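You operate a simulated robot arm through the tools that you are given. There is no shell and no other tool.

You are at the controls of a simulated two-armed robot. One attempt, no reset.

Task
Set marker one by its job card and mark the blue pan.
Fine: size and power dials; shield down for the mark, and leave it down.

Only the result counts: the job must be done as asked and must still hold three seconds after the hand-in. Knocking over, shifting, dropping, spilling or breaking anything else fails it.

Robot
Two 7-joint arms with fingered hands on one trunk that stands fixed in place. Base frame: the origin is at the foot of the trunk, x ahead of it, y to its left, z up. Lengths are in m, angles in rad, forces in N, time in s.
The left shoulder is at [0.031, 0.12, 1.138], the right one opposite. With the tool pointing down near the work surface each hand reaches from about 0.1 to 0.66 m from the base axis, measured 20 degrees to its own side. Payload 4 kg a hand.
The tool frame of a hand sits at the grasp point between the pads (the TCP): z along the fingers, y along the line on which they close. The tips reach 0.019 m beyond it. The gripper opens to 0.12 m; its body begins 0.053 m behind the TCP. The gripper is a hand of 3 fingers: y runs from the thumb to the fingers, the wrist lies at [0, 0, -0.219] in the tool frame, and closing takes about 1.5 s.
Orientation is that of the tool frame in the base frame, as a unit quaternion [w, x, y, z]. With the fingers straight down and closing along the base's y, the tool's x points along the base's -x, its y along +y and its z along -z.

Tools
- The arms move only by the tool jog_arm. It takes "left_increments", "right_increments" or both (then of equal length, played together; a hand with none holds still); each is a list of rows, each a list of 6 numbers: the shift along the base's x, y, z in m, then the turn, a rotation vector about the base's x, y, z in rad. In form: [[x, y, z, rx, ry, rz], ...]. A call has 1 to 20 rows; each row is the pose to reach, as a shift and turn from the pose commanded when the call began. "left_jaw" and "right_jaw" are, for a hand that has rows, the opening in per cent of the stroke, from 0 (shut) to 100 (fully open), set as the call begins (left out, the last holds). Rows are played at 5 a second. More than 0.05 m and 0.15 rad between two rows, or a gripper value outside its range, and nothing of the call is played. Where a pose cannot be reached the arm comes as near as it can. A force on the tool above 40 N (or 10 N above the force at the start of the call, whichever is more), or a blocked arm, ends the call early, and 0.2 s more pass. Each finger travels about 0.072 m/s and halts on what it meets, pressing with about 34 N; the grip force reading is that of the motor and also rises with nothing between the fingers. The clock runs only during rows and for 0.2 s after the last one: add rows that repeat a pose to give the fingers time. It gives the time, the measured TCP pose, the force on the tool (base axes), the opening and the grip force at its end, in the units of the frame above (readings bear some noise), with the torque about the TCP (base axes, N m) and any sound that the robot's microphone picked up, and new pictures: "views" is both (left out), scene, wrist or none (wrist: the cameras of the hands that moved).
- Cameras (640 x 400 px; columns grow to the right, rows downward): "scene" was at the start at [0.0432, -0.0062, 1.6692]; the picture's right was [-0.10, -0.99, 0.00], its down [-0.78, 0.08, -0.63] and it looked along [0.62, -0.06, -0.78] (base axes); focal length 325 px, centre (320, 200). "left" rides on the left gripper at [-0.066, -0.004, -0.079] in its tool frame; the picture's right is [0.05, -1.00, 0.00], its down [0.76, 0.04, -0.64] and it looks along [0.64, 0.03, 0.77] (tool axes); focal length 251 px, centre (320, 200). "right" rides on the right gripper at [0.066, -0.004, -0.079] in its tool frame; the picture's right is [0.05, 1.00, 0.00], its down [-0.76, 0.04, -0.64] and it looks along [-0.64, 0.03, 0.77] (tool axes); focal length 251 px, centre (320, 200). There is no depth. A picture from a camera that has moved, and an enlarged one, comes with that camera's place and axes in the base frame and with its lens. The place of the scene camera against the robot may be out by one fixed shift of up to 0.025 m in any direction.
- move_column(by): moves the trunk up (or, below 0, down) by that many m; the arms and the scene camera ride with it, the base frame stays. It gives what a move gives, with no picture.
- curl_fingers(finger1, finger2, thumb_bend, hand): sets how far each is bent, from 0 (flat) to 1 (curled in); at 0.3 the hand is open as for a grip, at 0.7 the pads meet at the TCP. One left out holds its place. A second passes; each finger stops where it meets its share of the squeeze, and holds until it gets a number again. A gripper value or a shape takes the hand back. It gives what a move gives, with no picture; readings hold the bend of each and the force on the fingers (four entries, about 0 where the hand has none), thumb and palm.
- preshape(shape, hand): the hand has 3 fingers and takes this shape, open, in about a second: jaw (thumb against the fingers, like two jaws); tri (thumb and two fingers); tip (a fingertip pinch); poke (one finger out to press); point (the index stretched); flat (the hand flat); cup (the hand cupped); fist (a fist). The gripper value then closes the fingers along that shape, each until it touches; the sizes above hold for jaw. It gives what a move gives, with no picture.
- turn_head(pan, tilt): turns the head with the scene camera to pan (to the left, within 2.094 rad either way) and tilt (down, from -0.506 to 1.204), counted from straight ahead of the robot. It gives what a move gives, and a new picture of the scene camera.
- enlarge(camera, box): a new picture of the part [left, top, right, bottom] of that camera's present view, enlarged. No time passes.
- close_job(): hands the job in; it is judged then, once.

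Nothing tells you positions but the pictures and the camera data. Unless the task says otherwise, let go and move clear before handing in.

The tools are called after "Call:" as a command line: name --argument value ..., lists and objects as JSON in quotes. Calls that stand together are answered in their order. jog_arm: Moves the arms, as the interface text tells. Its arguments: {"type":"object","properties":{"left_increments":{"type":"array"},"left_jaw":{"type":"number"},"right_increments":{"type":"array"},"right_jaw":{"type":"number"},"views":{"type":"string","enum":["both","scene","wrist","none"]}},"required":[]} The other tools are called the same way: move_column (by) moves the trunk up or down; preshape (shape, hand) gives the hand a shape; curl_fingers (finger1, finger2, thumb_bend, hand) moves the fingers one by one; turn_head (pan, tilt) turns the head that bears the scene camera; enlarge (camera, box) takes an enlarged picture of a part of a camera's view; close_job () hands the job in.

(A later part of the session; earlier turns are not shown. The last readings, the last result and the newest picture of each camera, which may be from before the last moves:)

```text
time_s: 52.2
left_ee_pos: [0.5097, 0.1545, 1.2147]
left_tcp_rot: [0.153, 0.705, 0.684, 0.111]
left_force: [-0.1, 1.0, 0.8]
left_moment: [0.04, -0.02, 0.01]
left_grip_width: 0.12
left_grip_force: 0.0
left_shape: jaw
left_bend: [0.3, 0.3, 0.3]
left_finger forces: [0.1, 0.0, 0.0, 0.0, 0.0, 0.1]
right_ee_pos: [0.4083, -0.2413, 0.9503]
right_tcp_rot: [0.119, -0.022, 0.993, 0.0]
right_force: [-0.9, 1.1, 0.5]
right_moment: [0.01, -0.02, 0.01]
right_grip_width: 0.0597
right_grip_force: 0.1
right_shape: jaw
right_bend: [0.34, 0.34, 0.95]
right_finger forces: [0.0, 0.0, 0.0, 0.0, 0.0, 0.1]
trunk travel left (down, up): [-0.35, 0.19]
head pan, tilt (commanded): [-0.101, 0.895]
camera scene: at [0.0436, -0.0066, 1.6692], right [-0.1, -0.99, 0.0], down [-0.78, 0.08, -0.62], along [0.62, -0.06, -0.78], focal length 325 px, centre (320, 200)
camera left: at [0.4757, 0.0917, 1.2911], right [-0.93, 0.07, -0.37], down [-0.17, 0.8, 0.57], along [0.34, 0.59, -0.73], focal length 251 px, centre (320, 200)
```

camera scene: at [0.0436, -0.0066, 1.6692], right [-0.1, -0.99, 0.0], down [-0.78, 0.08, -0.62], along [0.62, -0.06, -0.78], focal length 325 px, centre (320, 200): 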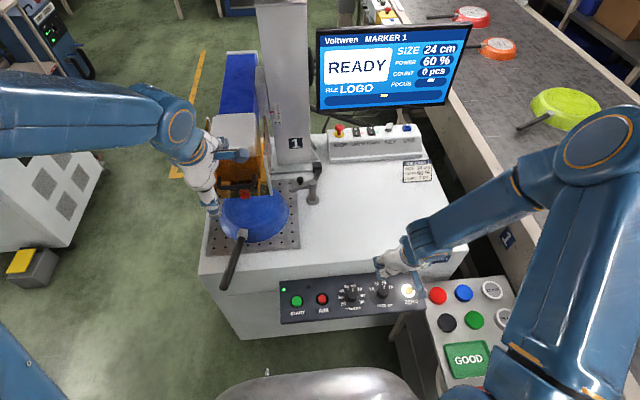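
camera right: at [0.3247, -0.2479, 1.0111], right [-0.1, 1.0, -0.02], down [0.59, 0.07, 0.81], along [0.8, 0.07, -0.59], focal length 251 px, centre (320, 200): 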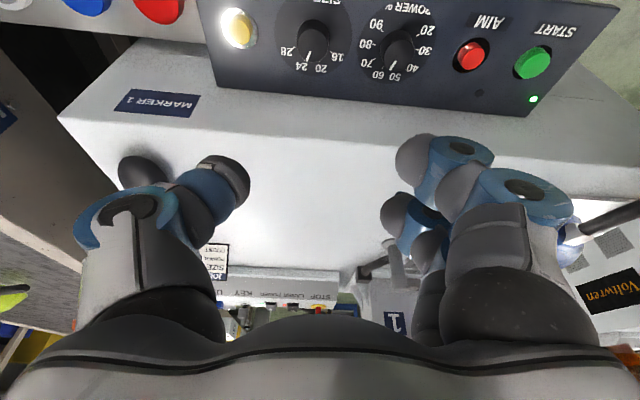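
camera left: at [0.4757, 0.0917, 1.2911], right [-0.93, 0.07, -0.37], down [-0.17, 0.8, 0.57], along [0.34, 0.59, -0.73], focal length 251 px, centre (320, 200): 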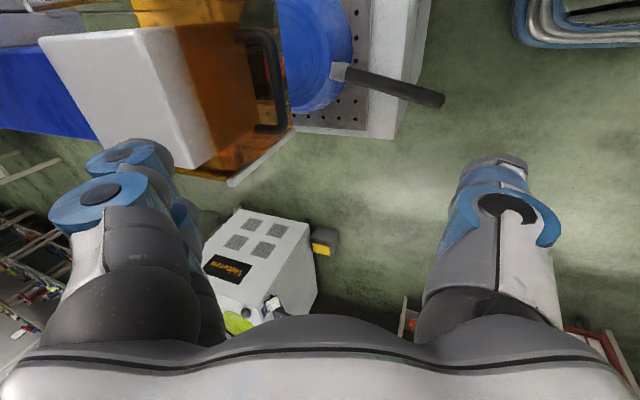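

That orientation was reached cleanly, and the left camera now sees the handle, the head and the shield from the side. I'll enlarge it to measure the gap behind the bar.

Call:
enlarge --camera "left" --box '[20, 0, 360, 210]'

Call:
enlarge --camera "left" --box '[180, 0, 320, 100]'

Call:
enlarge --camera "left" --box '[180, 90, 320, 190]'

Call:
enlarge --camera "scene" --box '[160, 90, 340, 260]'

```text
1.88 times, centred on (190, 105) of left
camera zoom: at [0.4757, 0.0917, 1.2911], right [-0.93, 0.07, -0.37], down [-0.17, 0.8, 0.57], along [0.34, 0.59, -0.73], focal length 473 px, centre (565, 379)
```

zoom: 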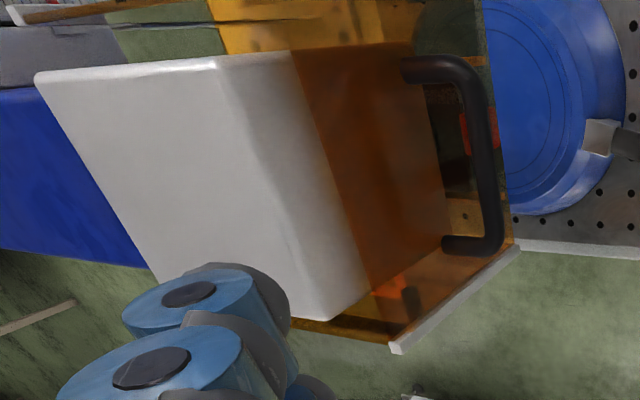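

```text
4.00 times, centred on (250, 50) of left
camera zoom: at [0.4757, 0.0917, 1.2911], right [-0.93, 0.07, -0.37], down [-0.17, 0.8, 0.57], along [0.34, 0.59, -0.73], focal length 1006 px, centre (600, 800)
```

zoom: 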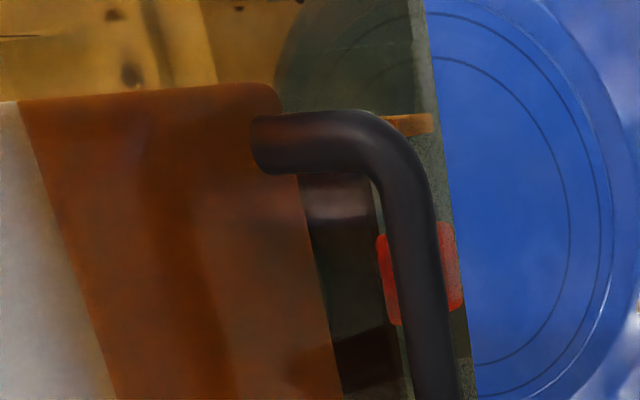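

```text
4.00 times, centred on (250, 140) of left
camera zoom: at [0.4757, 0.0917, 1.2911], right [-0.93, 0.07, -0.37], down [-0.17, 0.8, 0.57], along [0.34, 0.59, -0.73], focal length 1006 px, centre (600, 440)
```

zoom: 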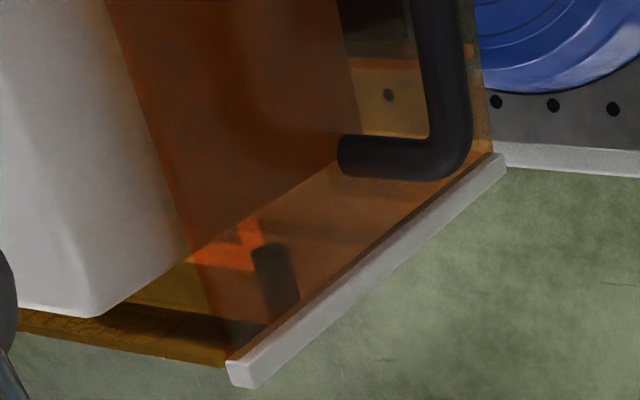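

```text
2.35 times, centred on (250, 175) of scene
camera zoom: at [0.0436, -0.0066, 1.6692], right [-0.1, -0.99, 0.0], down [-0.78, 0.08, -0.62], along [0.62, -0.06, -0.78], focal length 764 px, centre (485, 259)
```

zoom: 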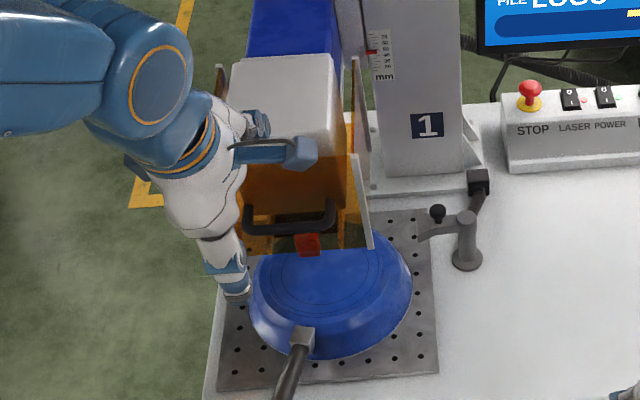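

The bar is near (0.619, 0.148, 1.055), about 33 mm in front of the panel. The finger knuckles stick out too far to fit in that gap from above, so I need more forward tilt; I'll test how much this hand roll allows.

Call:
jog_arm --left_increments '[[0, 0, 0, 0, -0.14, 0], [0, 0, 0, 0, -0.28, 0], [0, 0, 0, 0, -0.42, 0], [0, 0, 0, 0, -0.56, 0], [0, 0, 0, 0, -0.7, 0]]' --views "both"

```text
time_s: 53.4
left_ee_pos: [0.5102, 0.155, 1.2141]
left_tcp_rot: [0.379, 0.622, 0.591, 0.346]
left_force: [1.1, -0.1, -0.1]
left_moment: [-0.01, 0.0, 0.01]
left_grip_width: 0.1201
left_grip_force: 0.1
left_shape: jaw
left_bend: [0.3, 0.3, 0.3]
left_finger forces: [0.0, 0.0, 0.0, 0.0, 0.0, 0.0]
left hand out of reach, approached as far as the arm can: row 3
right_ee_pos: [0.4087, -0.2407, 0.9497]
right_tcp_rot: [0.118, -0.023, 0.993, 0.0]
right_force: [0.7, -0.2, 0.0]
right_moment: [0.0, -0.02, -0.04]
right_grip_width: 0.0596
right_grip_force: 0.1
right_shape: jaw
right_bend: [0.34, 0.34, 0.95]
right_finger forces: [0.0, 0.1, 0.0, 0.0, 0.1, 0.0]
trunk travel left (down, up): [-0.35, 0.19]
head pan, tilt (commanded): [-0.101, 0.895]
camera scene: at [0.0442, -0.0068, 1.6692], right [-0.1, -0.99, 0.0], down [-0.78, 0.08, -0.62], along [0.62, -0.06, -0.78], focal length 325 px, centre (320, 200)
camera left: at [0.4352, 0.0918, 1.2505], right [-0.47, 0.07, -0.88], down [-0.5, 0.8, 0.33], along [0.73, 0.59, -0.34], focal length 251 px, centre (320, 200)
```

scene: 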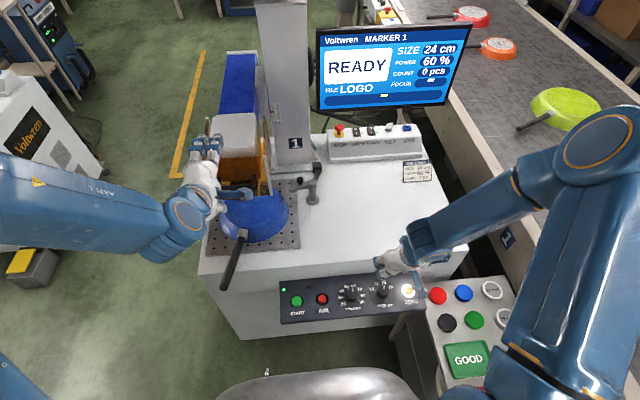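
left: 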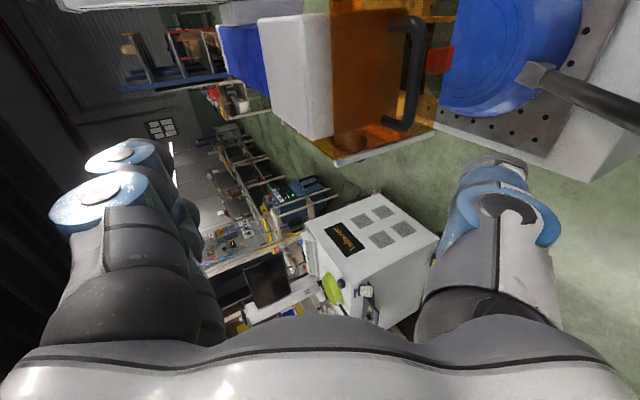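

It reached about 28° below horizontal with the fingers above and the thumb below, which suits a forward grip on the bar. I'll enlarge this view to refine the bar's place.

Call:
enlarge --camera "left" --box '[300, 0, 480, 180]'

```text
2.22 times, centred on (390, 90) of left
camera zoom: at [0.4352, 0.0918, 1.2505], right [-0.47, 0.07, -0.88], down [-0.5, 0.8, 0.33], along [0.73, 0.59, -0.34], focal length 559 px, centre (164, 444)
```

zoom: 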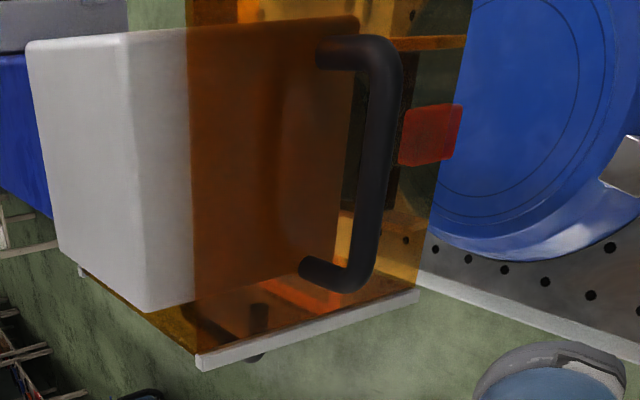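

The bar centre comes out at (0.618, 0.146, 1.059), 35 mm off the panel. I'll line the hand up 80 mm back along its axis with a narrow opening.

Call:
jog_arm --left_increments '[[0.007, -0.001, -0.028, 0, 0, 0], [0.014, -0.002, -0.056, 0, 0, 0], [0.021, -0.003, -0.084, 0, 0, 0], [0.027, -0.0033, -0.1116, 0, 0, 0], [0.027, -0.0033, -0.1116, 0, 0, 0]]' --left_jaw 29 --views "both"

Call:
enlarge --camera "left" --box '[200, 40, 440, 240]'

```text
time_s: 54.6
left_ee_pos: [0.535, 0.1508, 1.1113]
left_tcp_rot: [0.378, 0.622, 0.592, 0.347]
left_force: [-0.4, 0.0, -1.1]
left_moment: [0.03, -0.01, 0.05]
left_grip_width: 0.0349
left_grip_force: 0.1
left_shape: jaw
left_bend: [0.42, 0.42, 0.93]
left_finger forces: [0.1, 0.1, 0.0, 0.1, 0.0, 0.1]
left hand out of reach, approached as far as the arm can: row 4, 5
right_ee_pos: [0.4089, -0.2428, 0.9506]
right_tcp_rot: [0.119, -0.021, 0.993, 0.0]
right_force: [0.5, -0.7, 0.1]
right_moment: [0.07, 0.01, 0.02]
right_grip_width: 0.0597
right_grip_force: 0.0
right_shape: jaw
right_bend: [0.34, 0.34, 0.95]
right_finger forces: [0.0, 0.1, 0.0, 0.1, 0.0, 0.0]
trunk travel left (down, up): [-0.35, 0.19]
head pan, tilt (commanded): [-0.101, 0.895]
camera scene: at [0.0436, -0.0091, 1.6693], right [-0.1, -0.99, 0.0], down [-0.78, 0.08, -0.62], along [0.62, -0.06, -0.78], focal length 325 px, centre (320, 200)
camera left: at [0.4603, 0.0874, 1.1476], right [-0.47, 0.07, -0.88], down [-0.5, 0.8, 0.33], along [0.73, 0.59, -0.34], focal length 251 px, centre (320, 200)
```

scene: 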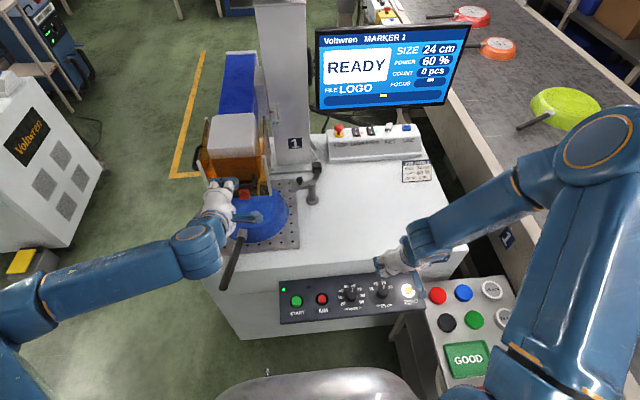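
left: 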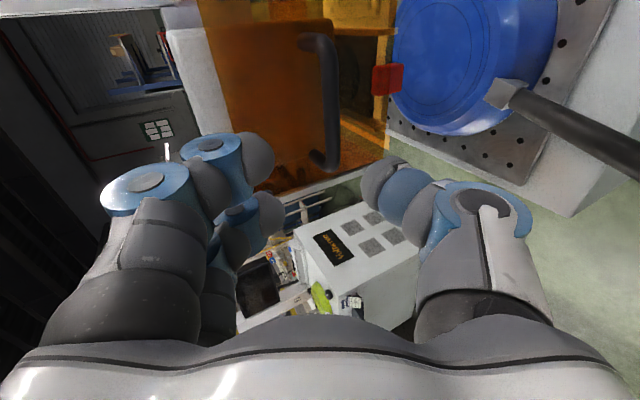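

```text
2.00 times, centred on (320, 140) of left
camera zoom: at [0.4603, 0.0874, 1.1476], right [-0.47, 0.07, -0.88], down [-0.5, 0.8, 0.33], along [0.73, 0.59, -0.34], focal length 503 px, centre (320, 320)
```

zoom: 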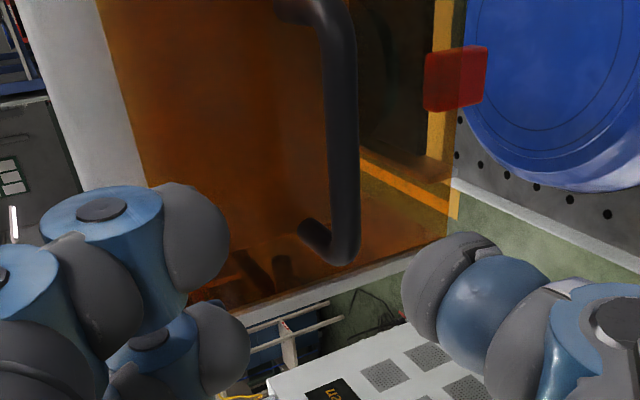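

The hand stopped about 9 mm high because the arm was tightly folded, and the view agrees: the bar lies about 8 mm towards the thumb. I'll move forward and down in small steps to line up.

Call:
jog_arm --left_increments '[[0.01, -0.001, -0.008, 0, 0, 0], [0.02, -0.002, -0.016, 0, 0, 0], [0.03, -0.003, -0.0245, 0, 0, 0]]' --views "both"

Call:
enlarge --camera "left" --box '[200, 40, 440, 240]'

```text
time_s: 55.4
left_ee_pos: [0.5683, 0.1806, 1.0955]
left_tcp_rot: [0.378, 0.622, 0.592, 0.346]
left_force: [0.7, 0.4, -0.6]
left_moment: [0.0, -0.01, -0.02]
left_grip_width: 0.0349
left_grip_force: 0.0
left_shape: jaw
left_bend: [0.42, 0.42, 0.93]
left_finger forces: [0.1, 0.0, 0.1, 0.1, 0.1, 0.0]
left hand out of reach, approached as far as the arm can: row 1, 2, 3
right_ee_pos: [0.4082, -0.2391, 0.9501]
right_tcp_rot: [0.119, -0.022, 0.993, -0.001]
right_force: [0.5, 0.8, -0.2]
right_moment: [-0.03, -0.02, 0.01]
right_grip_width: 0.06
right_grip_force: 0.1
right_shape: jaw
right_bend: [0.34, 0.34, 0.95]
right_finger forces: [0.1, 0.0, 0.0, 0.0, 0.1, 0.0]
trunk travel left (down, up): [-0.35, 0.19]
head pan, tilt (commanded): [-0.101, 0.895]
camera scene: at [0.0441, -0.0049, 1.6692], right [-0.1, -0.99, 0.0], down [-0.78, 0.08, -0.62], along [0.62, -0.06, -0.78], focal length 325 px, centre (320, 200)
camera left: at [0.4925, 0.1176, 1.1318], right [-0.47, 0.07, -0.88], down [-0.5, 0.8, 0.33], along [0.73, 0.59, -0.34], focal length 251 px, centre (320, 200)
```

scene: 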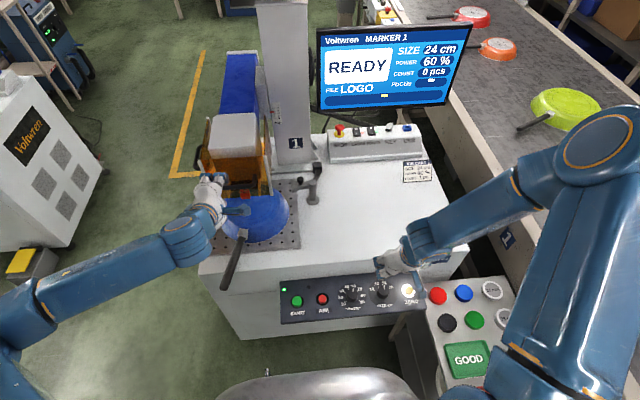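
left: 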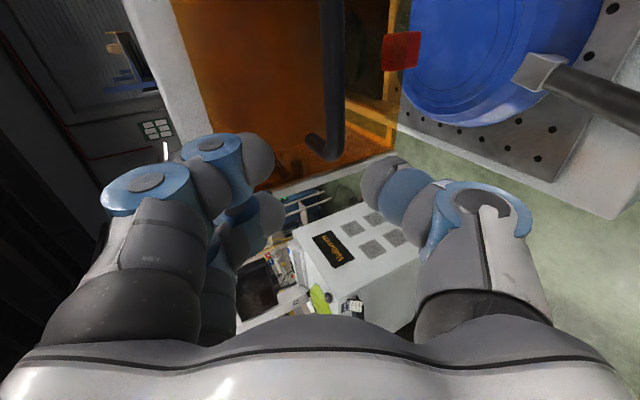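

```text
2.00 times, centred on (320, 140) of left
camera zoom: at [0.4925, 0.1176, 1.1318], right [-0.47, 0.07, -0.88], down [-0.5, 0.8, 0.33], along [0.73, 0.59, -0.34], focal length 503 px, centre (320, 320)
```

zoom: 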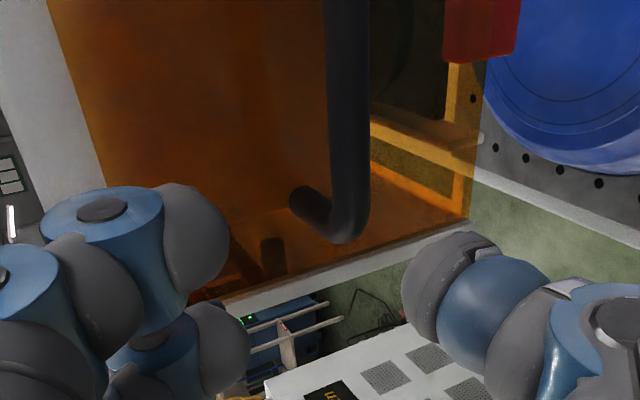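

The arm drifted sideways at a joint limit, so I'm not going in like this. I'll raise the trunk to put the hand lower relative to the shoulder and then line up again.

Call:
jog_arm --left_increments '[[-0.015, 0, 0.01, 0, 0, 0], [-0.03, 0, 0.02, 0, 0, 0]]' --views "none"

Call:
move_column --by 0.12

```text
time_s: 56.0
left_ee_pos: [0.5361, 0.1802, 1.1151]
left_tcp_rot: [0.379, 0.622, 0.591, 0.346]
left_force: [0.6, 0.1, 0.4]
left_moment: [0.03, -0.02, 0.01]
left_grip_width: 0.0347
left_grip_force: 0.1
left_shape: jaw
left_bend: [0.42, 0.42, 0.93]
left_finger forces: [0.0, 0.0, 0.1, 0.0, 0.0, 0.0]
right_ee_pos: [0.4074, -0.2405, 0.9501]
right_tcp_rot: [0.119, -0.022, 0.993, -0.001]
right_force: [0.2, 1.0, 0.1]
right_moment: [-0.02, 0.04, 0.0]
right_grip_width: 0.06
right_grip_force: 0.0
right_shape: jaw
right_bend: [0.34, 0.34, 0.95]
right_finger forces: [0.1, 0.1, 0.0, 0.0, 0.1, 0.1]
trunk travel left (down, up): [-0.35, 0.19]
head pan, tilt (commanded): [-0.101, 0.895]
```

```text
time_s: 57.5
left_ee_pos: [0.5355, 0.1807, 1.235]
left_tcp_rot: [0.379, 0.622, 0.591, 0.347]
left_force: [-0.4, 0.3, -0.2]
left_moment: [-0.01, 0.01, 0.02]
left_grip_width: 0.035
left_grip_force: 0.0
left_shape: jaw
left_bend: [0.42, 0.42, 0.93]
left_finger forces: [0.0, 0.0, 0.0, 0.1, 0.0, 0.0]
right_ee_pos: [0.4067, -0.2409, 1.07]
right_tcp_rot: [0.12, -0.022, 0.993, 0.0]
right_force: [0.6, -0.6, -0.4]
right_moment: [0.01, -0.04, -0.01]
right_grip_width: 0.0597
right_grip_force: 0.0
right_shape: jaw
right_bend: [0.34, 0.34, 0.95]
right_finger forces: [0.0, 0.1, 0.0, 0.1, 0.1, 0.0]
trunk travel left (down, up): [-0.47, 0.07]
head pan, tilt (commanded): [-0.101, 0.895]
```

The trunk is up 0.12 m. I'll bring the left hand back down to the lined-up point in front of the bar.

Call:
jog_arm --left_increments '[[0, -0.006, -0.03, 0, 0, 0], [0, -0.012, -0.06, 0, 0, 0], [0, -0.018, -0.09, 0, 0, 0], [0, -0.024, -0.115, 0, 0, 0], [0, -0.03, -0.1325, 0, 0, 0]]' --views "both"

Call:
enlarge --camera "left" --box '[200, 40, 440, 240]'

```text
time_s: 58.7
left_ee_pos: [0.5559, 0.207, 1.1417]
left_tcp_rot: [0.382, 0.635, 0.588, 0.325]
left_force: [0.2, 0.3, 0.2]
left_moment: [-0.01, -0.01, -0.01]
left_grip_width: 0.0349
left_grip_force: 0.0
left_shape: jaw
left_bend: [0.42, 0.42, 0.93]
left_finger forces: [0.0, 0.0, 0.0, 0.1, 0.1, 0.0]
left hand out of reach, approached as far as the arm can: row 1, 2, 3, 4, 5
right_ee_pos: [0.4082, -0.2401, 1.0708]
right_tcp_rot: [0.119, -0.021, 0.993, -0.001]
right_force: [0.0, 0.4, 1.3]
right_moment: [-0.04, 0.01, 0.01]
right_grip_width: 0.0596
right_grip_force: 0.0
right_shape: jaw
right_bend: [0.34, 0.34, 0.95]
right_finger forces: [0.1, 0.0, 0.0, 0.0, 0.0, 0.0]
trunk travel left (down, up): [-0.47, 0.07]
head pan, tilt (commanded): [-0.101, 0.895]
camera scene: at [0.0438, -0.0054, 1.7892], right [-0.1, -0.99, 0.0], down [-0.78, 0.08, -0.62], along [0.62, -0.06, -0.78], focal length 325 px, centre (320, 200)
camera left: at [0.4799, 0.1484, 1.1811], right [-0.49, 0.07, -0.87], down [-0.46, 0.83, 0.33], along [0.74, 0.56, -0.38], focal length 251 px, centre (320, 200)
```

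scene: 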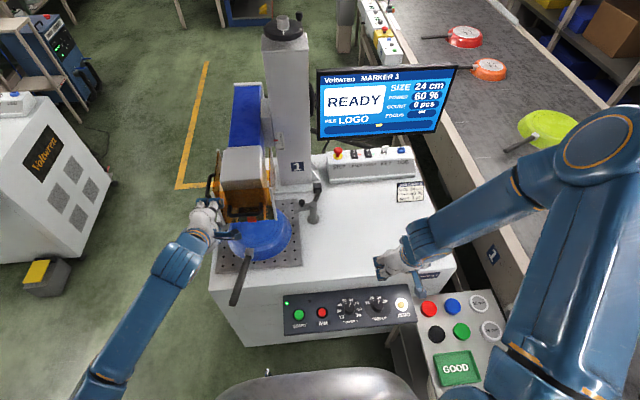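
left: 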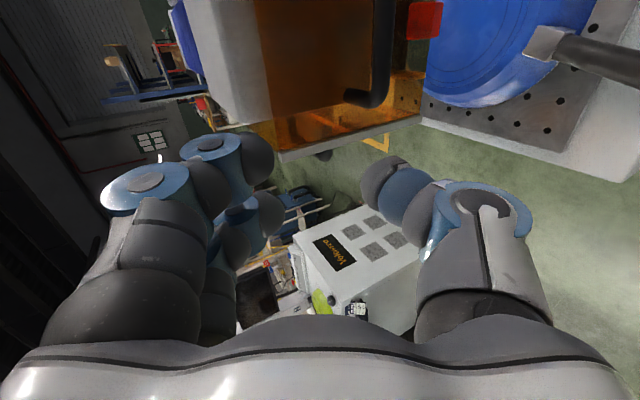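

```text
2.00 times, centred on (320, 140) of left
camera zoom: at [0.4799, 0.1484, 1.1811], right [-0.49, 0.07, -0.87], down [-0.46, 0.83, 0.33], along [0.74, 0.56, -0.38], focal length 503 px, centre (320, 320)
```

zoom: 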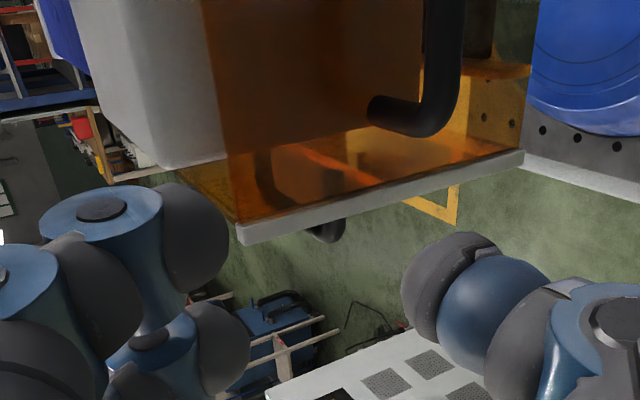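

Raising made it worse; this posture works when the hand is above shoulder height. So I'll do the opposite: lift both hands, then lower the trunk below its first height, which will also let me pull the shield down with the trunk itself.

Call:
jog_arm --left_increments '[[-0.003, -0.009, 0.0385, 0.0027, -0.0049, 0.0062], [-0.006, -0.018, 0.077, 0.0055, -0.0097, 0.0124], [-0.009, -0.027, 0.1155, 0.0082, -0.0146, 0.0186], [-0.012, -0.036, 0.154, 0.0109, -0.0195, 0.0248], [-0.015, -0.045, 0.1925, 0.0137, -0.0243, 0.031], [-0.0186, -0.0553, 0.2308, 0.0164, -0.0292, 0.0372], [-0.0186, -0.0553, 0.2308, 0.0164, -0.0292, 0.0372]]' --right_increments '[[0, -0.01, 0.03, 0, 0, 0], [0, -0.02, 0.06, 0, 0, 0], [0, -0.03, 0.09, 0, 0, 0], [0, -0.04, 0.12, 0, 0, 0], [0, -0.05, 0.15, 0, 0, 0], [0, -0.05, 0.18, 0, 0, 0], [0, -0.05, 0.21, 0, 0, 0]]' --views "both"

```text
time_s: 60.3
left_ee_pos: [0.5355, 0.1532, 1.3704]
left_tcp_rot: [0.38, 0.621, 0.592, 0.345]
left_force: [-0.4, -0.2, -0.1]
left_moment: [0.01, -0.01, -0.05]
left_grip_width: 0.0348
left_grip_force: 0.0
left_shape: jaw
left_bend: [0.42, 0.42, 0.93]
left_finger forces: [0.0, 0.0, 0.1, 0.0, 0.2, 0.1]
right_ee_pos: [0.4071, -0.2896, 1.2802]
right_tcp_rot: [0.12, -0.022, 0.993, -0.001]
right_force: [0.1, -0.3, 0.1]
right_moment: [-0.03, 0.04, -0.03]
right_grip_width: 0.0599
right_grip_force: 0.1
right_shape: jaw
right_bend: [0.34, 0.34, 0.95]
right_finger forces: [0.0, 0.0, 0.0, 0.1, 0.1, 0.0]
trunk travel left (down, up): [-0.47, 0.07]
head pan, tilt (commanded): [-0.101, 0.895]
camera scene: at [0.0425, -0.0049, 1.7892], right [-0.1, -0.99, 0.0], down [-0.78, 0.08, -0.63], along [0.62, -0.06, -0.78], focal length 325 px, centre (320, 200)
camera right: at [0.3256, -0.2968, 1.3408], right [-0.1, 1.0, -0.02], down [0.59, 0.07, 0.81], along [0.8, 0.07, -0.59], focal length 251 px, centre (320, 200)
camera left: at [0.4605, 0.0915, 1.4073], right [-0.47, 0.06, -0.88], down [-0.5, 0.8, 0.32], along [0.73, 0.59, -0.35], focal length 251 px, centre (320, 200)
```

scene: 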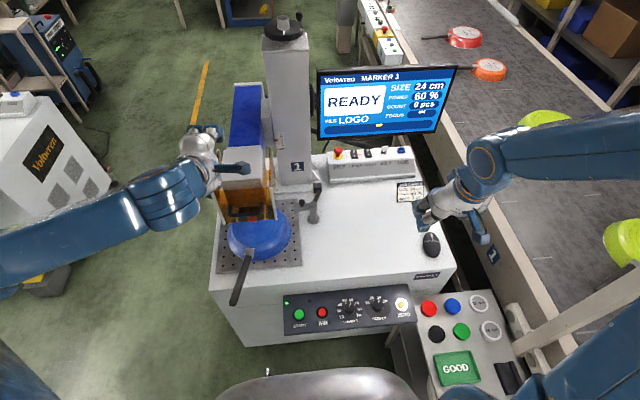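
right: 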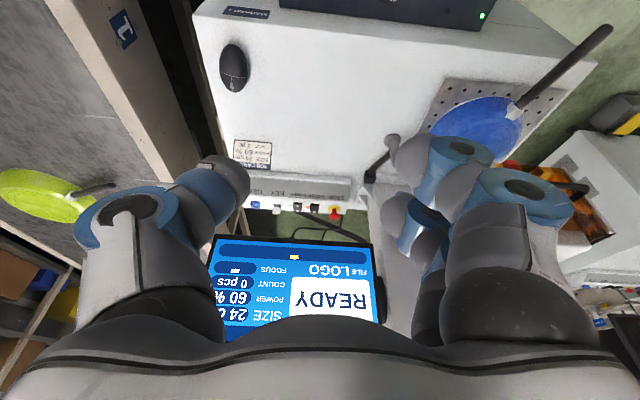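
left: 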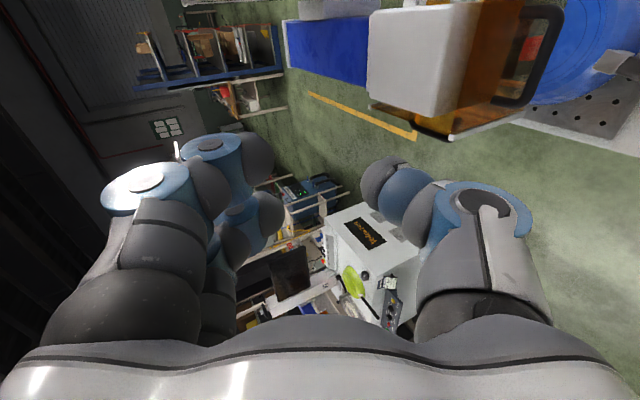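

The left hand is well placed now, but lowering the trunk also lowers the right elbow, which sticks out to the right. I'll turn the head to see what is beneath it first.

Call:
turn_head --pan -1.0 --tilt 0.7

```text
time_s: 61.5
left_ee_pos: [0.537, 0.1535, 1.3704]
left_tcp_rot: [0.38, 0.621, 0.592, 0.345]
left_force: [-0.2, -0.3, -0.2]
left_moment: [0.02, -0.01, 0.01]
left_grip_width: 0.0352
left_grip_force: 0.0
left_shape: jaw
left_bend: [0.42, 0.42, 0.93]
left_finger forces: [0.0, 0.0, 0.0, 0.1, 0.1, 0.1]
right_ee_pos: [0.4091, -0.2897, 1.2793]
right_tcp_rot: [0.12, -0.022, 0.993, -0.001]
right_force: [-0.2, -0.4, 0.6]
right_moment: [-0.04, -0.01, 0.02]
right_grip_width: 0.0597
right_grip_force: 0.1
right_shape: jaw
right_bend: [0.34, 0.34, 0.95]
right_finger forces: [0.0, 0.1, 0.0, 0.0, 0.1, 0.0]
trunk travel left (down, up): [-0.47, 0.07]
head pan, tilt (commanded): [-1.0, 0.7]
camera scene: at [0.0137, -0.07, 1.805], right [-0.84, -0.54, 0.0], down [-0.35, 0.54, -0.76], along [0.41, -0.64, -0.64], focal length 325 px, centre (320, 200)
```

scene: 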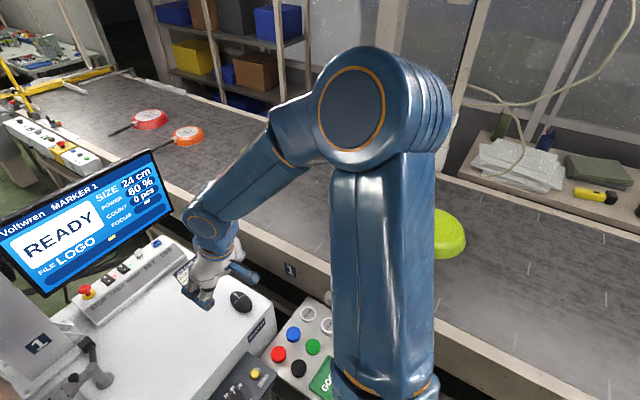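

The right elbow is held high with free room below it, so lowering is safe. I'll lower the trunk 0.27 m, which should put the left hand right at the lined-up point, and turn the head back.

Call:
move_column --by -0.15

Call:
turn_head --pan 0.1 --tilt 0.8

```text
time_s: 63.3
left_ee_pos: [0.5358, 0.1528, 1.2215]
left_tcp_rot: [0.38, 0.621, 0.592, 0.344]
left_force: [-1.0, -0.7, -0.1]
left_moment: [-0.01, 0.01, 0.0]
left_grip_width: 0.035
left_grip_force: 0.0
left_shape: jaw
left_bend: [0.42, 0.42, 0.93]
left_finger forces: [0.1, 0.0, 0.1, 0.0, 0.0, 0.1]
right_ee_pos: [0.4084, -0.2899, 1.13]
right_tcp_rot: [0.119, -0.022, 0.993, -0.001]
right_force: [-0.5, -0.8, -0.4]
right_moment: [-0.02, 0.03, 0.02]
right_grip_width: 0.0598
right_grip_force: 0.0
right_shape: jaw
right_bend: [0.34, 0.34, 0.95]
right_finger forces: [0.0, 0.0, 0.1, 0.0, 0.1, 0.1]
trunk travel left (down, up): [-0.32, 0.22]
head pan, tilt (commanded): [-1.0, 0.7]
```

```text
time_s: 64.6
left_ee_pos: [0.5368, 0.153, 1.2205]
left_tcp_rot: [0.38, 0.622, 0.592, 0.345]
left_force: [0.2, -0.1, 0.3]
left_moment: [0.04, 0.0, 0.01]
left_grip_width: 0.035
left_grip_force: 0.1
left_shape: jaw
left_bend: [0.42, 0.42, 0.93]
left_finger forces: [0.1, 0.1, 0.0, 0.0, 0.0, 0.0]
right_ee_pos: [0.4088, -0.2909, 1.13]
right_tcp_rot: [0.119, -0.022, 0.993, -0.001]
right_force: [-0.6, -1.1, 0.3]
right_moment: [0.02, -0.03, 0.01]
right_grip_width: 0.0596
right_grip_force: 0.0
right_shape: jaw
right_bend: [0.34, 0.34, 0.95]
right_finger forces: [0.1, 0.0, 0.0, 0.1, 0.0, 0.1]
trunk travel left (down, up): [-0.32, 0.22]
head pan, tilt (commanded): [0.099, 0.799]
camera scene: at [0.048, 0.0093, 1.6467], right [0.1, -1.0, 0.0], down [-0.71, -0.07, -0.7], along [0.69, 0.07, -0.72], focal length 325 px, centre (320, 200)
```

scene: 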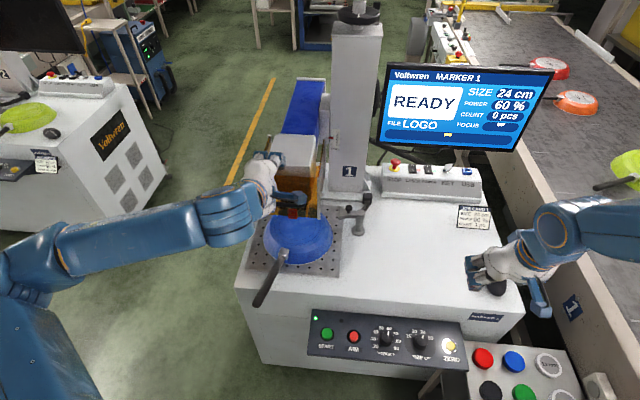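

Clear view and nothing in the way. Lowering the trunk the remaining 0.12 m.

Call:
move_column --by -0.12

Call:
enlarge --camera "left" --box '[180, 0, 460, 240]'

Call:
enlarge --camera "scene" --box '[0, 0, 640, 400]'

```text
time_s: 66.1
left_ee_pos: [0.536, 0.1518, 1.1]
left_tcp_rot: [0.38, 0.622, 0.592, 0.344]
left_force: [0.0, -0.2, 0.2]
left_moment: [0.02, 0.01, -0.02]
left_grip_width: 0.0349
left_grip_force: 0.1
left_shape: jaw
left_bend: [0.42, 0.42, 0.93]
left_finger forces: [0.1, 0.1, 0.1, 0.0, 0.1, 0.0]
right_ee_pos: [0.4098, -0.2909, 1.0102]
right_tcp_rot: [0.12, -0.023, 0.993, 0.0]
right_force: [-0.4, 0.6, -0.2]
right_moment: [0.01, -0.01, -0.01]
right_grip_width: 0.0596
right_grip_force: 0.0
right_shape: jaw
right_bend: [0.34, 0.34, 0.95]
right_finger forces: [0.1, 0.0, 0.0, 0.0, 0.0, 0.1]
trunk travel left (down, up): [-0.2, 0.34]
head pan, tilt (commanded): [0.099, 0.799]
```

```text
1.67 times, centred on (320, 120) of left
camera zoom: at [0.4609, 0.0906, 1.1371], right [-0.47, 0.07, -0.88], down [-0.5, 0.8, 0.33], along [0.73, 0.59, -0.34], focal length 419 px, centre (320, 333)
```

zoom: 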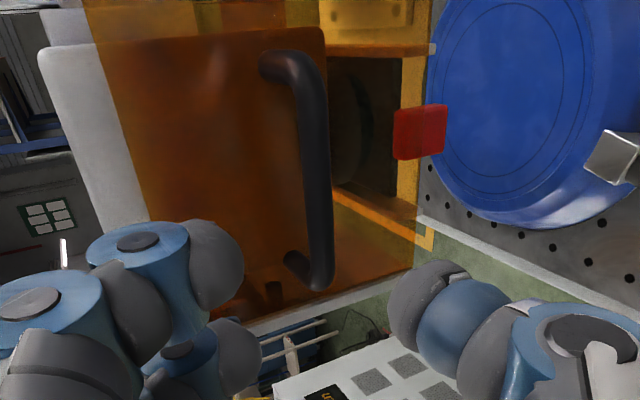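

```text
1.00 times, centred on (320, 200) of scene (not enlarged: the box is as wide or as high as the picture)
camera zoom: at [0.0477, 0.0093, 1.5269], right [0.1, -1.0, 0.0], down [-0.71, -0.07, -0.7], along [0.69, 0.07, -0.72], focal length 325 px, centre (320, 200)
```

zoom: 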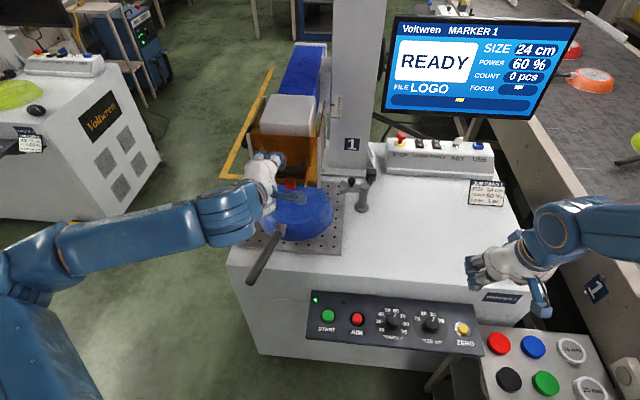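

The bar now lies on the hand's axis. I'll advance along the axis in two stages, watching the gap to the panel.

Call:
jog_arm --left_increments '[[0.0132, -0.0009, -0.0071, 0, 0, 0], [0.0263, -0.0019, -0.0142, 0, 0, 0], [0.0439, -0.0031, -0.0236, 0, 0, 0]]' --views "both"

Call:
enlarge --camera "left" --box '[180, 0, 460, 240]'

```text
time_s: 66.9
left_ee_pos: [0.5795, 0.1504, 1.0777]
left_tcp_rot: [0.379, 0.621, 0.593, 0.345]
left_force: [0.0, -0.8, 0.3]
left_moment: [-0.01, 0.03, 0.02]
left_grip_width: 0.0346
left_grip_force: 0.0
left_shape: jaw
left_bend: [0.42, 0.42, 0.93]
left_finger forces: [0.0, 0.0, 0.0, 0.0, 0.0, 0.0]
right_ee_pos: [0.4087, -0.2904, 1.0097]
right_tcp_rot: [0.118, -0.022, 0.993, 0.0]
right_force: [-0.2, 0.7, 0.5]
right_moment: [0.03, -0.03, -0.01]
right_grip_width: 0.0596
right_grip_force: 0.0
right_shape: jaw
right_bend: [0.34, 0.34, 0.95]
right_finger forces: [0.0, 0.0, 0.0, 0.0, 0.0, 0.0]
trunk travel left (down, up): [-0.2, 0.34]
head pan, tilt (commanded): [0.099, 0.799]
camera scene: at [0.0485, 0.0092, 1.5267], right [0.1, -1.0, 0.0], down [-0.71, -0.07, -0.7], along [0.69, 0.07, -0.72], focal length 325 px, centre (320, 200)
camera left: at [0.5053, 0.089, 1.113], right [-0.47, 0.07, -0.88], down [-0.5, 0.8, 0.33], along [0.73, 0.59, -0.34], focal length 251 px, centre (320, 200)
```

scene: 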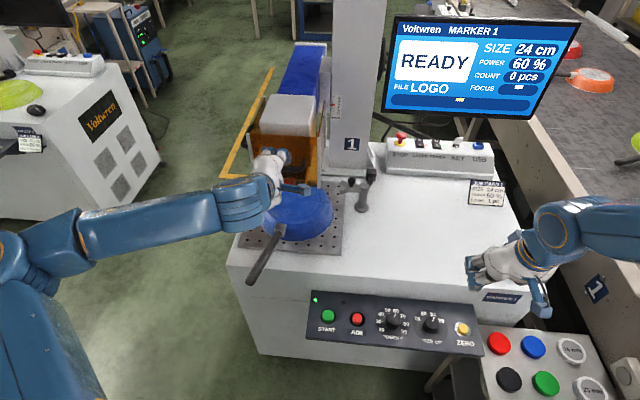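
left: 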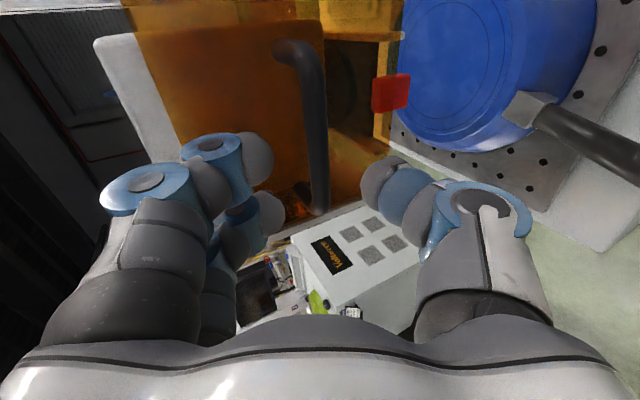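

```text
1.67 times, centred on (320, 120) of left
camera zoom: at [0.5053, 0.089, 1.113], right [-0.47, 0.07, -0.88], down [-0.5, 0.8, 0.33], along [0.73, 0.59, -0.34], focal length 419 px, centre (320, 333)
```

zoom: 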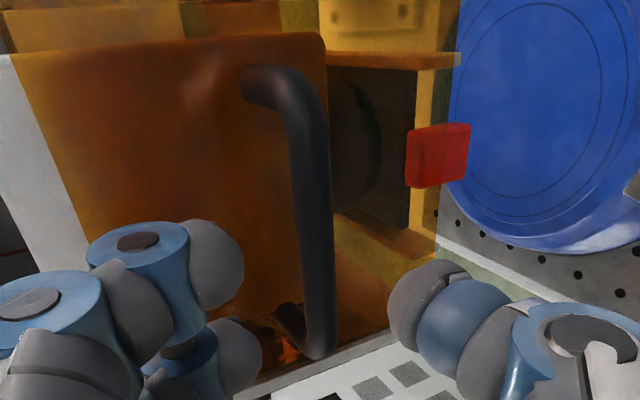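

Still on the axis with no reach warnings. Going the last 32 mm so the bar sits just inside the fingertips.

Call:
jog_arm --left_increments '[[0.01, -0.0007, -0.0046, 0, 0, 0], [0.02, -0.0014, -0.0092, 0, 0, 0], [0.029, -0.002, -0.0133, 0, 0, 0]]' --views "both"

Call:
enlarge --camera "left" --box '[180, 40, 460, 280]'

Call:
enlarge --camera "scene" --box '[220, 100, 360, 220]'

```text
time_s: 67.7
left_ee_pos: [0.6108, 0.1487, 1.0626]
left_tcp_rot: [0.379, 0.622, 0.592, 0.345]
left_force: [0.4, -0.4, -0.5]
left_moment: [-0.01, -0.01, 0.01]
left_grip_width: 0.0349
left_grip_force: 0.0
left_shape: jaw
left_bend: [0.42, 0.42, 0.93]
left_finger forces: [0.1, 0.1, 0.0, 0.1, 0.1, 0.1]
right_ee_pos: [0.409, -0.2908, 1.0095]
right_tcp_rot: [0.12, -0.022, 0.993, -0.001]
right_force: [0.7, 0.5, 0.2]
right_moment: [-0.02, 0.01, 0.03]
right_grip_width: 0.0595
right_grip_force: 0.1
right_shape: jaw
right_bend: [0.34, 0.34, 0.95]
right_finger forces: [0.1, 0.0, 0.0, 0.0, 0.0, 0.0]
trunk travel left (down, up): [-0.2, 0.34]
head pan, tilt (commanded): [0.099, 0.799]
camera scene: at [0.0484, 0.0092, 1.5267], right [0.1, -1.0, 0.0], down [-0.71, -0.07, -0.7], along [0.69, 0.07, -0.72], focal length 325 px, centre (320, 200)
camera left: at [0.5347, 0.0856, 1.0992], right [-0.47, 0.07, -0.88], down [-0.5, 0.8, 0.33], along [0.73, 0.59, -0.34], focal length 251 px, centre (320, 200)
```

scene: 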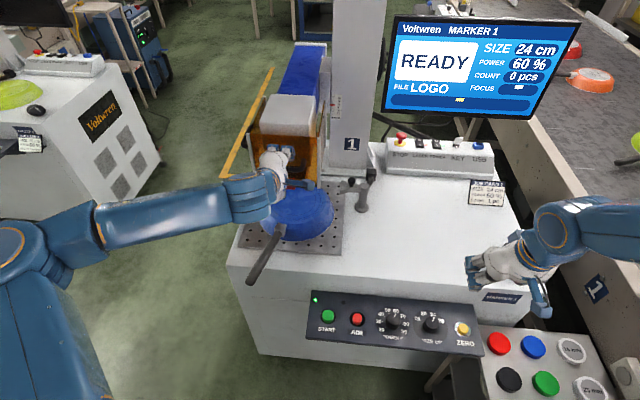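
left: 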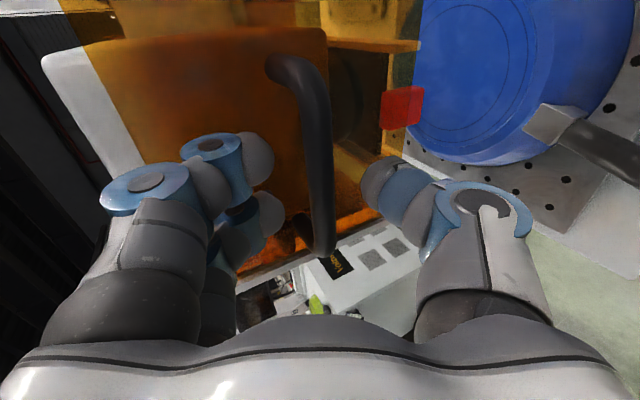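

```text
1.67 times, centred on (320, 160) of left
camera zoom: at [0.5347, 0.0856, 1.0992], right [-0.47, 0.07, -0.88], down [-0.5, 0.8, 0.33], along [0.73, 0.59, -0.34], focal length 419 px, centre (320, 267)
```

zoom: 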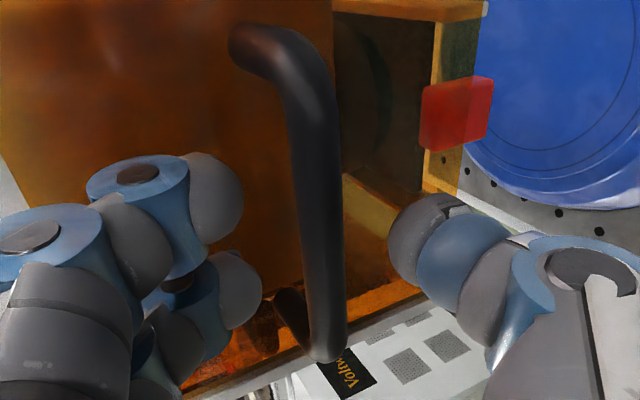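

```text
3.33 times, centred on (290, 160) of scene
camera zoom: at [0.0484, 0.0092, 1.5267], right [0.1, -1.0, 0.0], down [-0.71, -0.07, -0.7], along [0.69, 0.07, -0.72], focal length 1082 px, centre (420, 333)
```

zoom: 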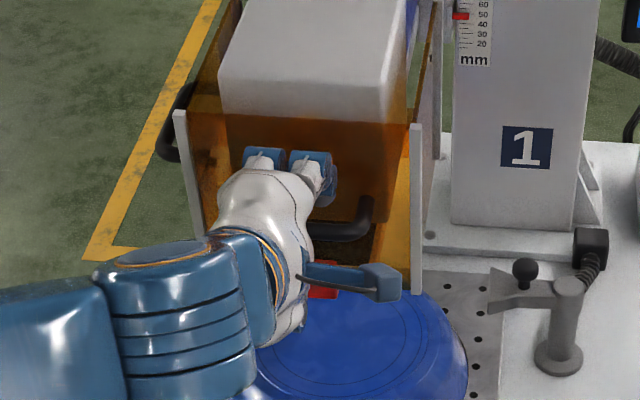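

The bar sits between the two fingers above and the thumb below. Closing on it.

Call:
jog_arm --left_increments '[[0, 0, 0, 0, 0, 0], [0, 0, 0, 0, 0, 0], [0, 0, 0, 0, 0, 0], [0, 0, 0, 0, 0, 0], [0, 0, 0, 0, 0, 0]]' --left_jaw 0 --views "both"

Call:
enlarge --camera "left" --box '[180, 40, 460, 280]'

```text
time_s: 68.9
left_ee_pos: [0.6088, 0.1484, 1.0634]
left_tcp_rot: [0.379, 0.622, 0.592, 0.344]
left_force: [0.5, 0.9, -0.1]
left_moment: [0.0, -0.02, 0.01]
left_grip_width: 0.0056
left_grip_force: 34.2
left_shape: jaw
left_bend: [0.95, 0.95, 0.77]
left_finger forces: [12.9, 13.2, 0.0, 0.0, 26.2, 0.0]
right_ee_pos: [0.4086, -0.2912, 1.0097]
right_tcp_rot: [0.118, -0.022, 0.993, 0.0]
right_force: [-0.2, -0.3, 1.1]
right_moment: [0.02, 0.01, -0.01]
right_grip_width: 0.0597
right_grip_force: 0.1
right_shape: jaw
right_bend: [0.34, 0.34, 0.95]
right_finger forces: [0.1, 0.0, 0.0, 0.1, 0.0, 0.0]
trunk travel left (down, up): [-0.2, 0.34]
head pan, tilt (commanded): [0.099, 0.799]
camera scene: at [0.0481, 0.0093, 1.5267], right [0.1, -1.0, 0.0], down [-0.71, -0.07, -0.7], along [0.69, 0.07, -0.72], focal length 325 px, centre (320, 200)
camera left: at [0.5344, 0.0856, 1.0994], right [-0.47, 0.07, -0.88], down [-0.5, 0.8, 0.33], along [0.73, 0.59, -0.35], focal length 251 px, centre (320, 200)
```

scene: 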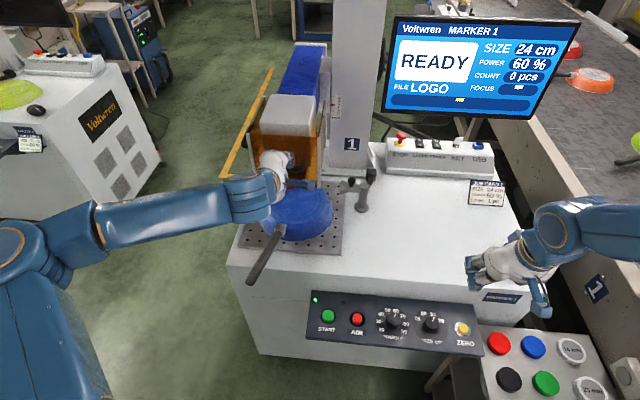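
left: 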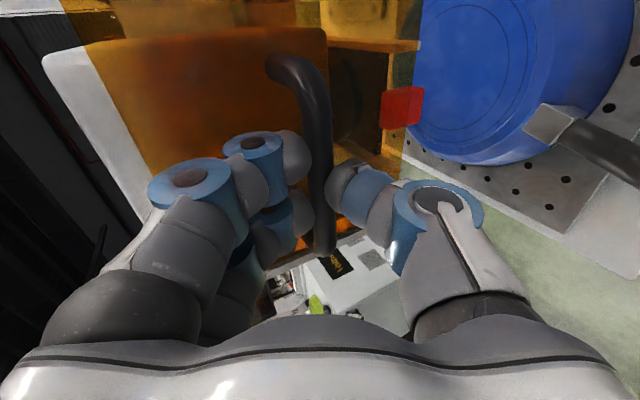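

```text
1.67 times, centred on (320, 160) of left
camera zoom: at [0.5344, 0.0856, 1.0994], right [-0.47, 0.07, -0.88], down [-0.5, 0.8, 0.33], along [0.73, 0.59, -0.35], focal length 419 px, centre (320, 267)
```

zoom: 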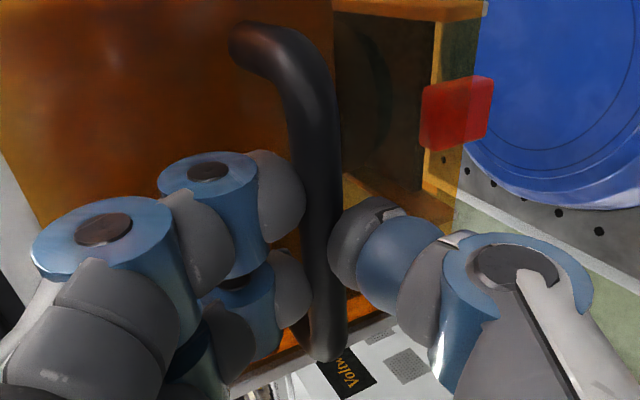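

Firm hold on the bar. I'll draw it straight down a little with the arm first, to see that the shield slides and with what force.

Call:
jog_arm --left_increments '[[0, 0, -0.008, 0, 0, 0], [0, 0, -0.016, 0, 0, 0], [0, 0, -0.024, 0, 0, 0], [0, 0, -0.032, 0, 0, 0]]' --views "both"

Call:
enlarge --camera "scene" --box '[220, 100, 360, 220]'

```text
time_s: 69.9
left_ee_pos: [0.6087, 0.1477, 1.0304]
left_tcp_rot: [0.379, 0.622, 0.592, 0.345]
left_force: [1.2, 0.0, 0.6]
left_moment: [-0.01, -0.02, -0.01]
left_grip_width: 0.0055
left_grip_force: 34.4
left_shape: jaw
left_bend: [0.95, 0.95, 0.77]
left_finger forces: [13.3, 13.8, 0.0, 0.0, 25.4, 0.0]
right_ee_pos: [0.409, -0.2912, 1.0098]
right_tcp_rot: [0.119, -0.022, 0.993, -0.001]
right_force: [0.5, 0.2, 0.9]
right_moment: [0.0, 0.02, 0.0]
right_grip_width: 0.0598
right_grip_force: 0.0
right_shape: jaw
right_bend: [0.34, 0.34, 0.95]
right_finger forces: [0.0, 0.0, 0.0, 0.0, 0.0, 0.0]
trunk travel left (down, up): [-0.2, 0.34]
head pan, tilt (commanded): [0.099, 0.799]
camera scene: at [0.0481, 0.0096, 1.5267], right [0.1, -1.0, 0.0], down [-0.71, -0.07, -0.7], along [0.69, 0.07, -0.72], focal length 325 px, centre (320, 200)
camera left: at [0.5343, 0.0854, 1.067], right [-0.47, 0.06, -0.88], down [-0.5, 0.8, 0.33], along [0.73, 0.59, -0.35], focal length 251 px, centre (320, 200)
```

scene: 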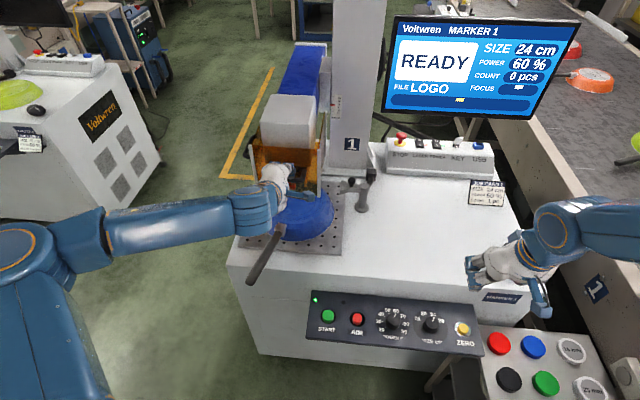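
left: 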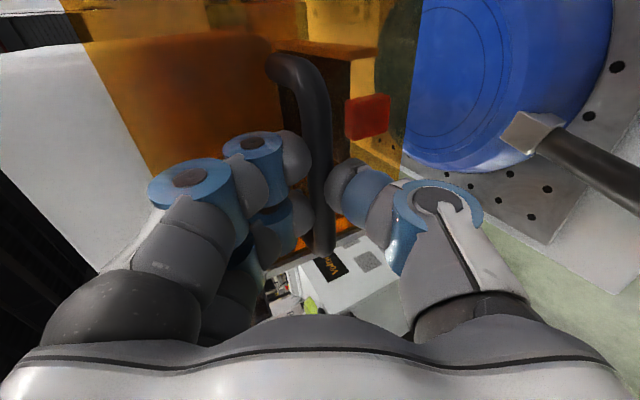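

```text
3.33 times, centred on (290, 160) of scene
camera zoom: at [0.0481, 0.0096, 1.5267], right [0.1, -1.0, 0.0], down [-0.71, -0.07, -0.7], along [0.69, 0.07, -0.72], focal length 1082 px, centre (420, 333)
```

zoom: 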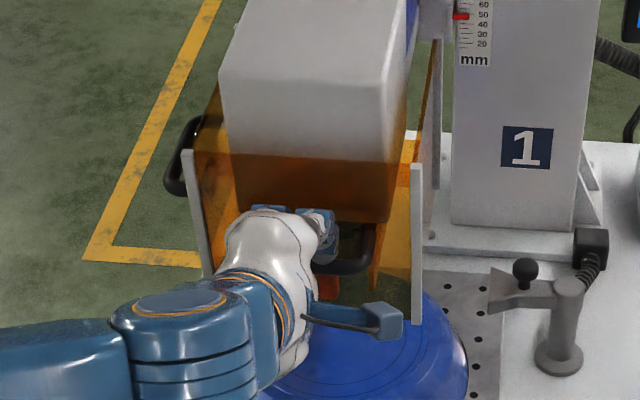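

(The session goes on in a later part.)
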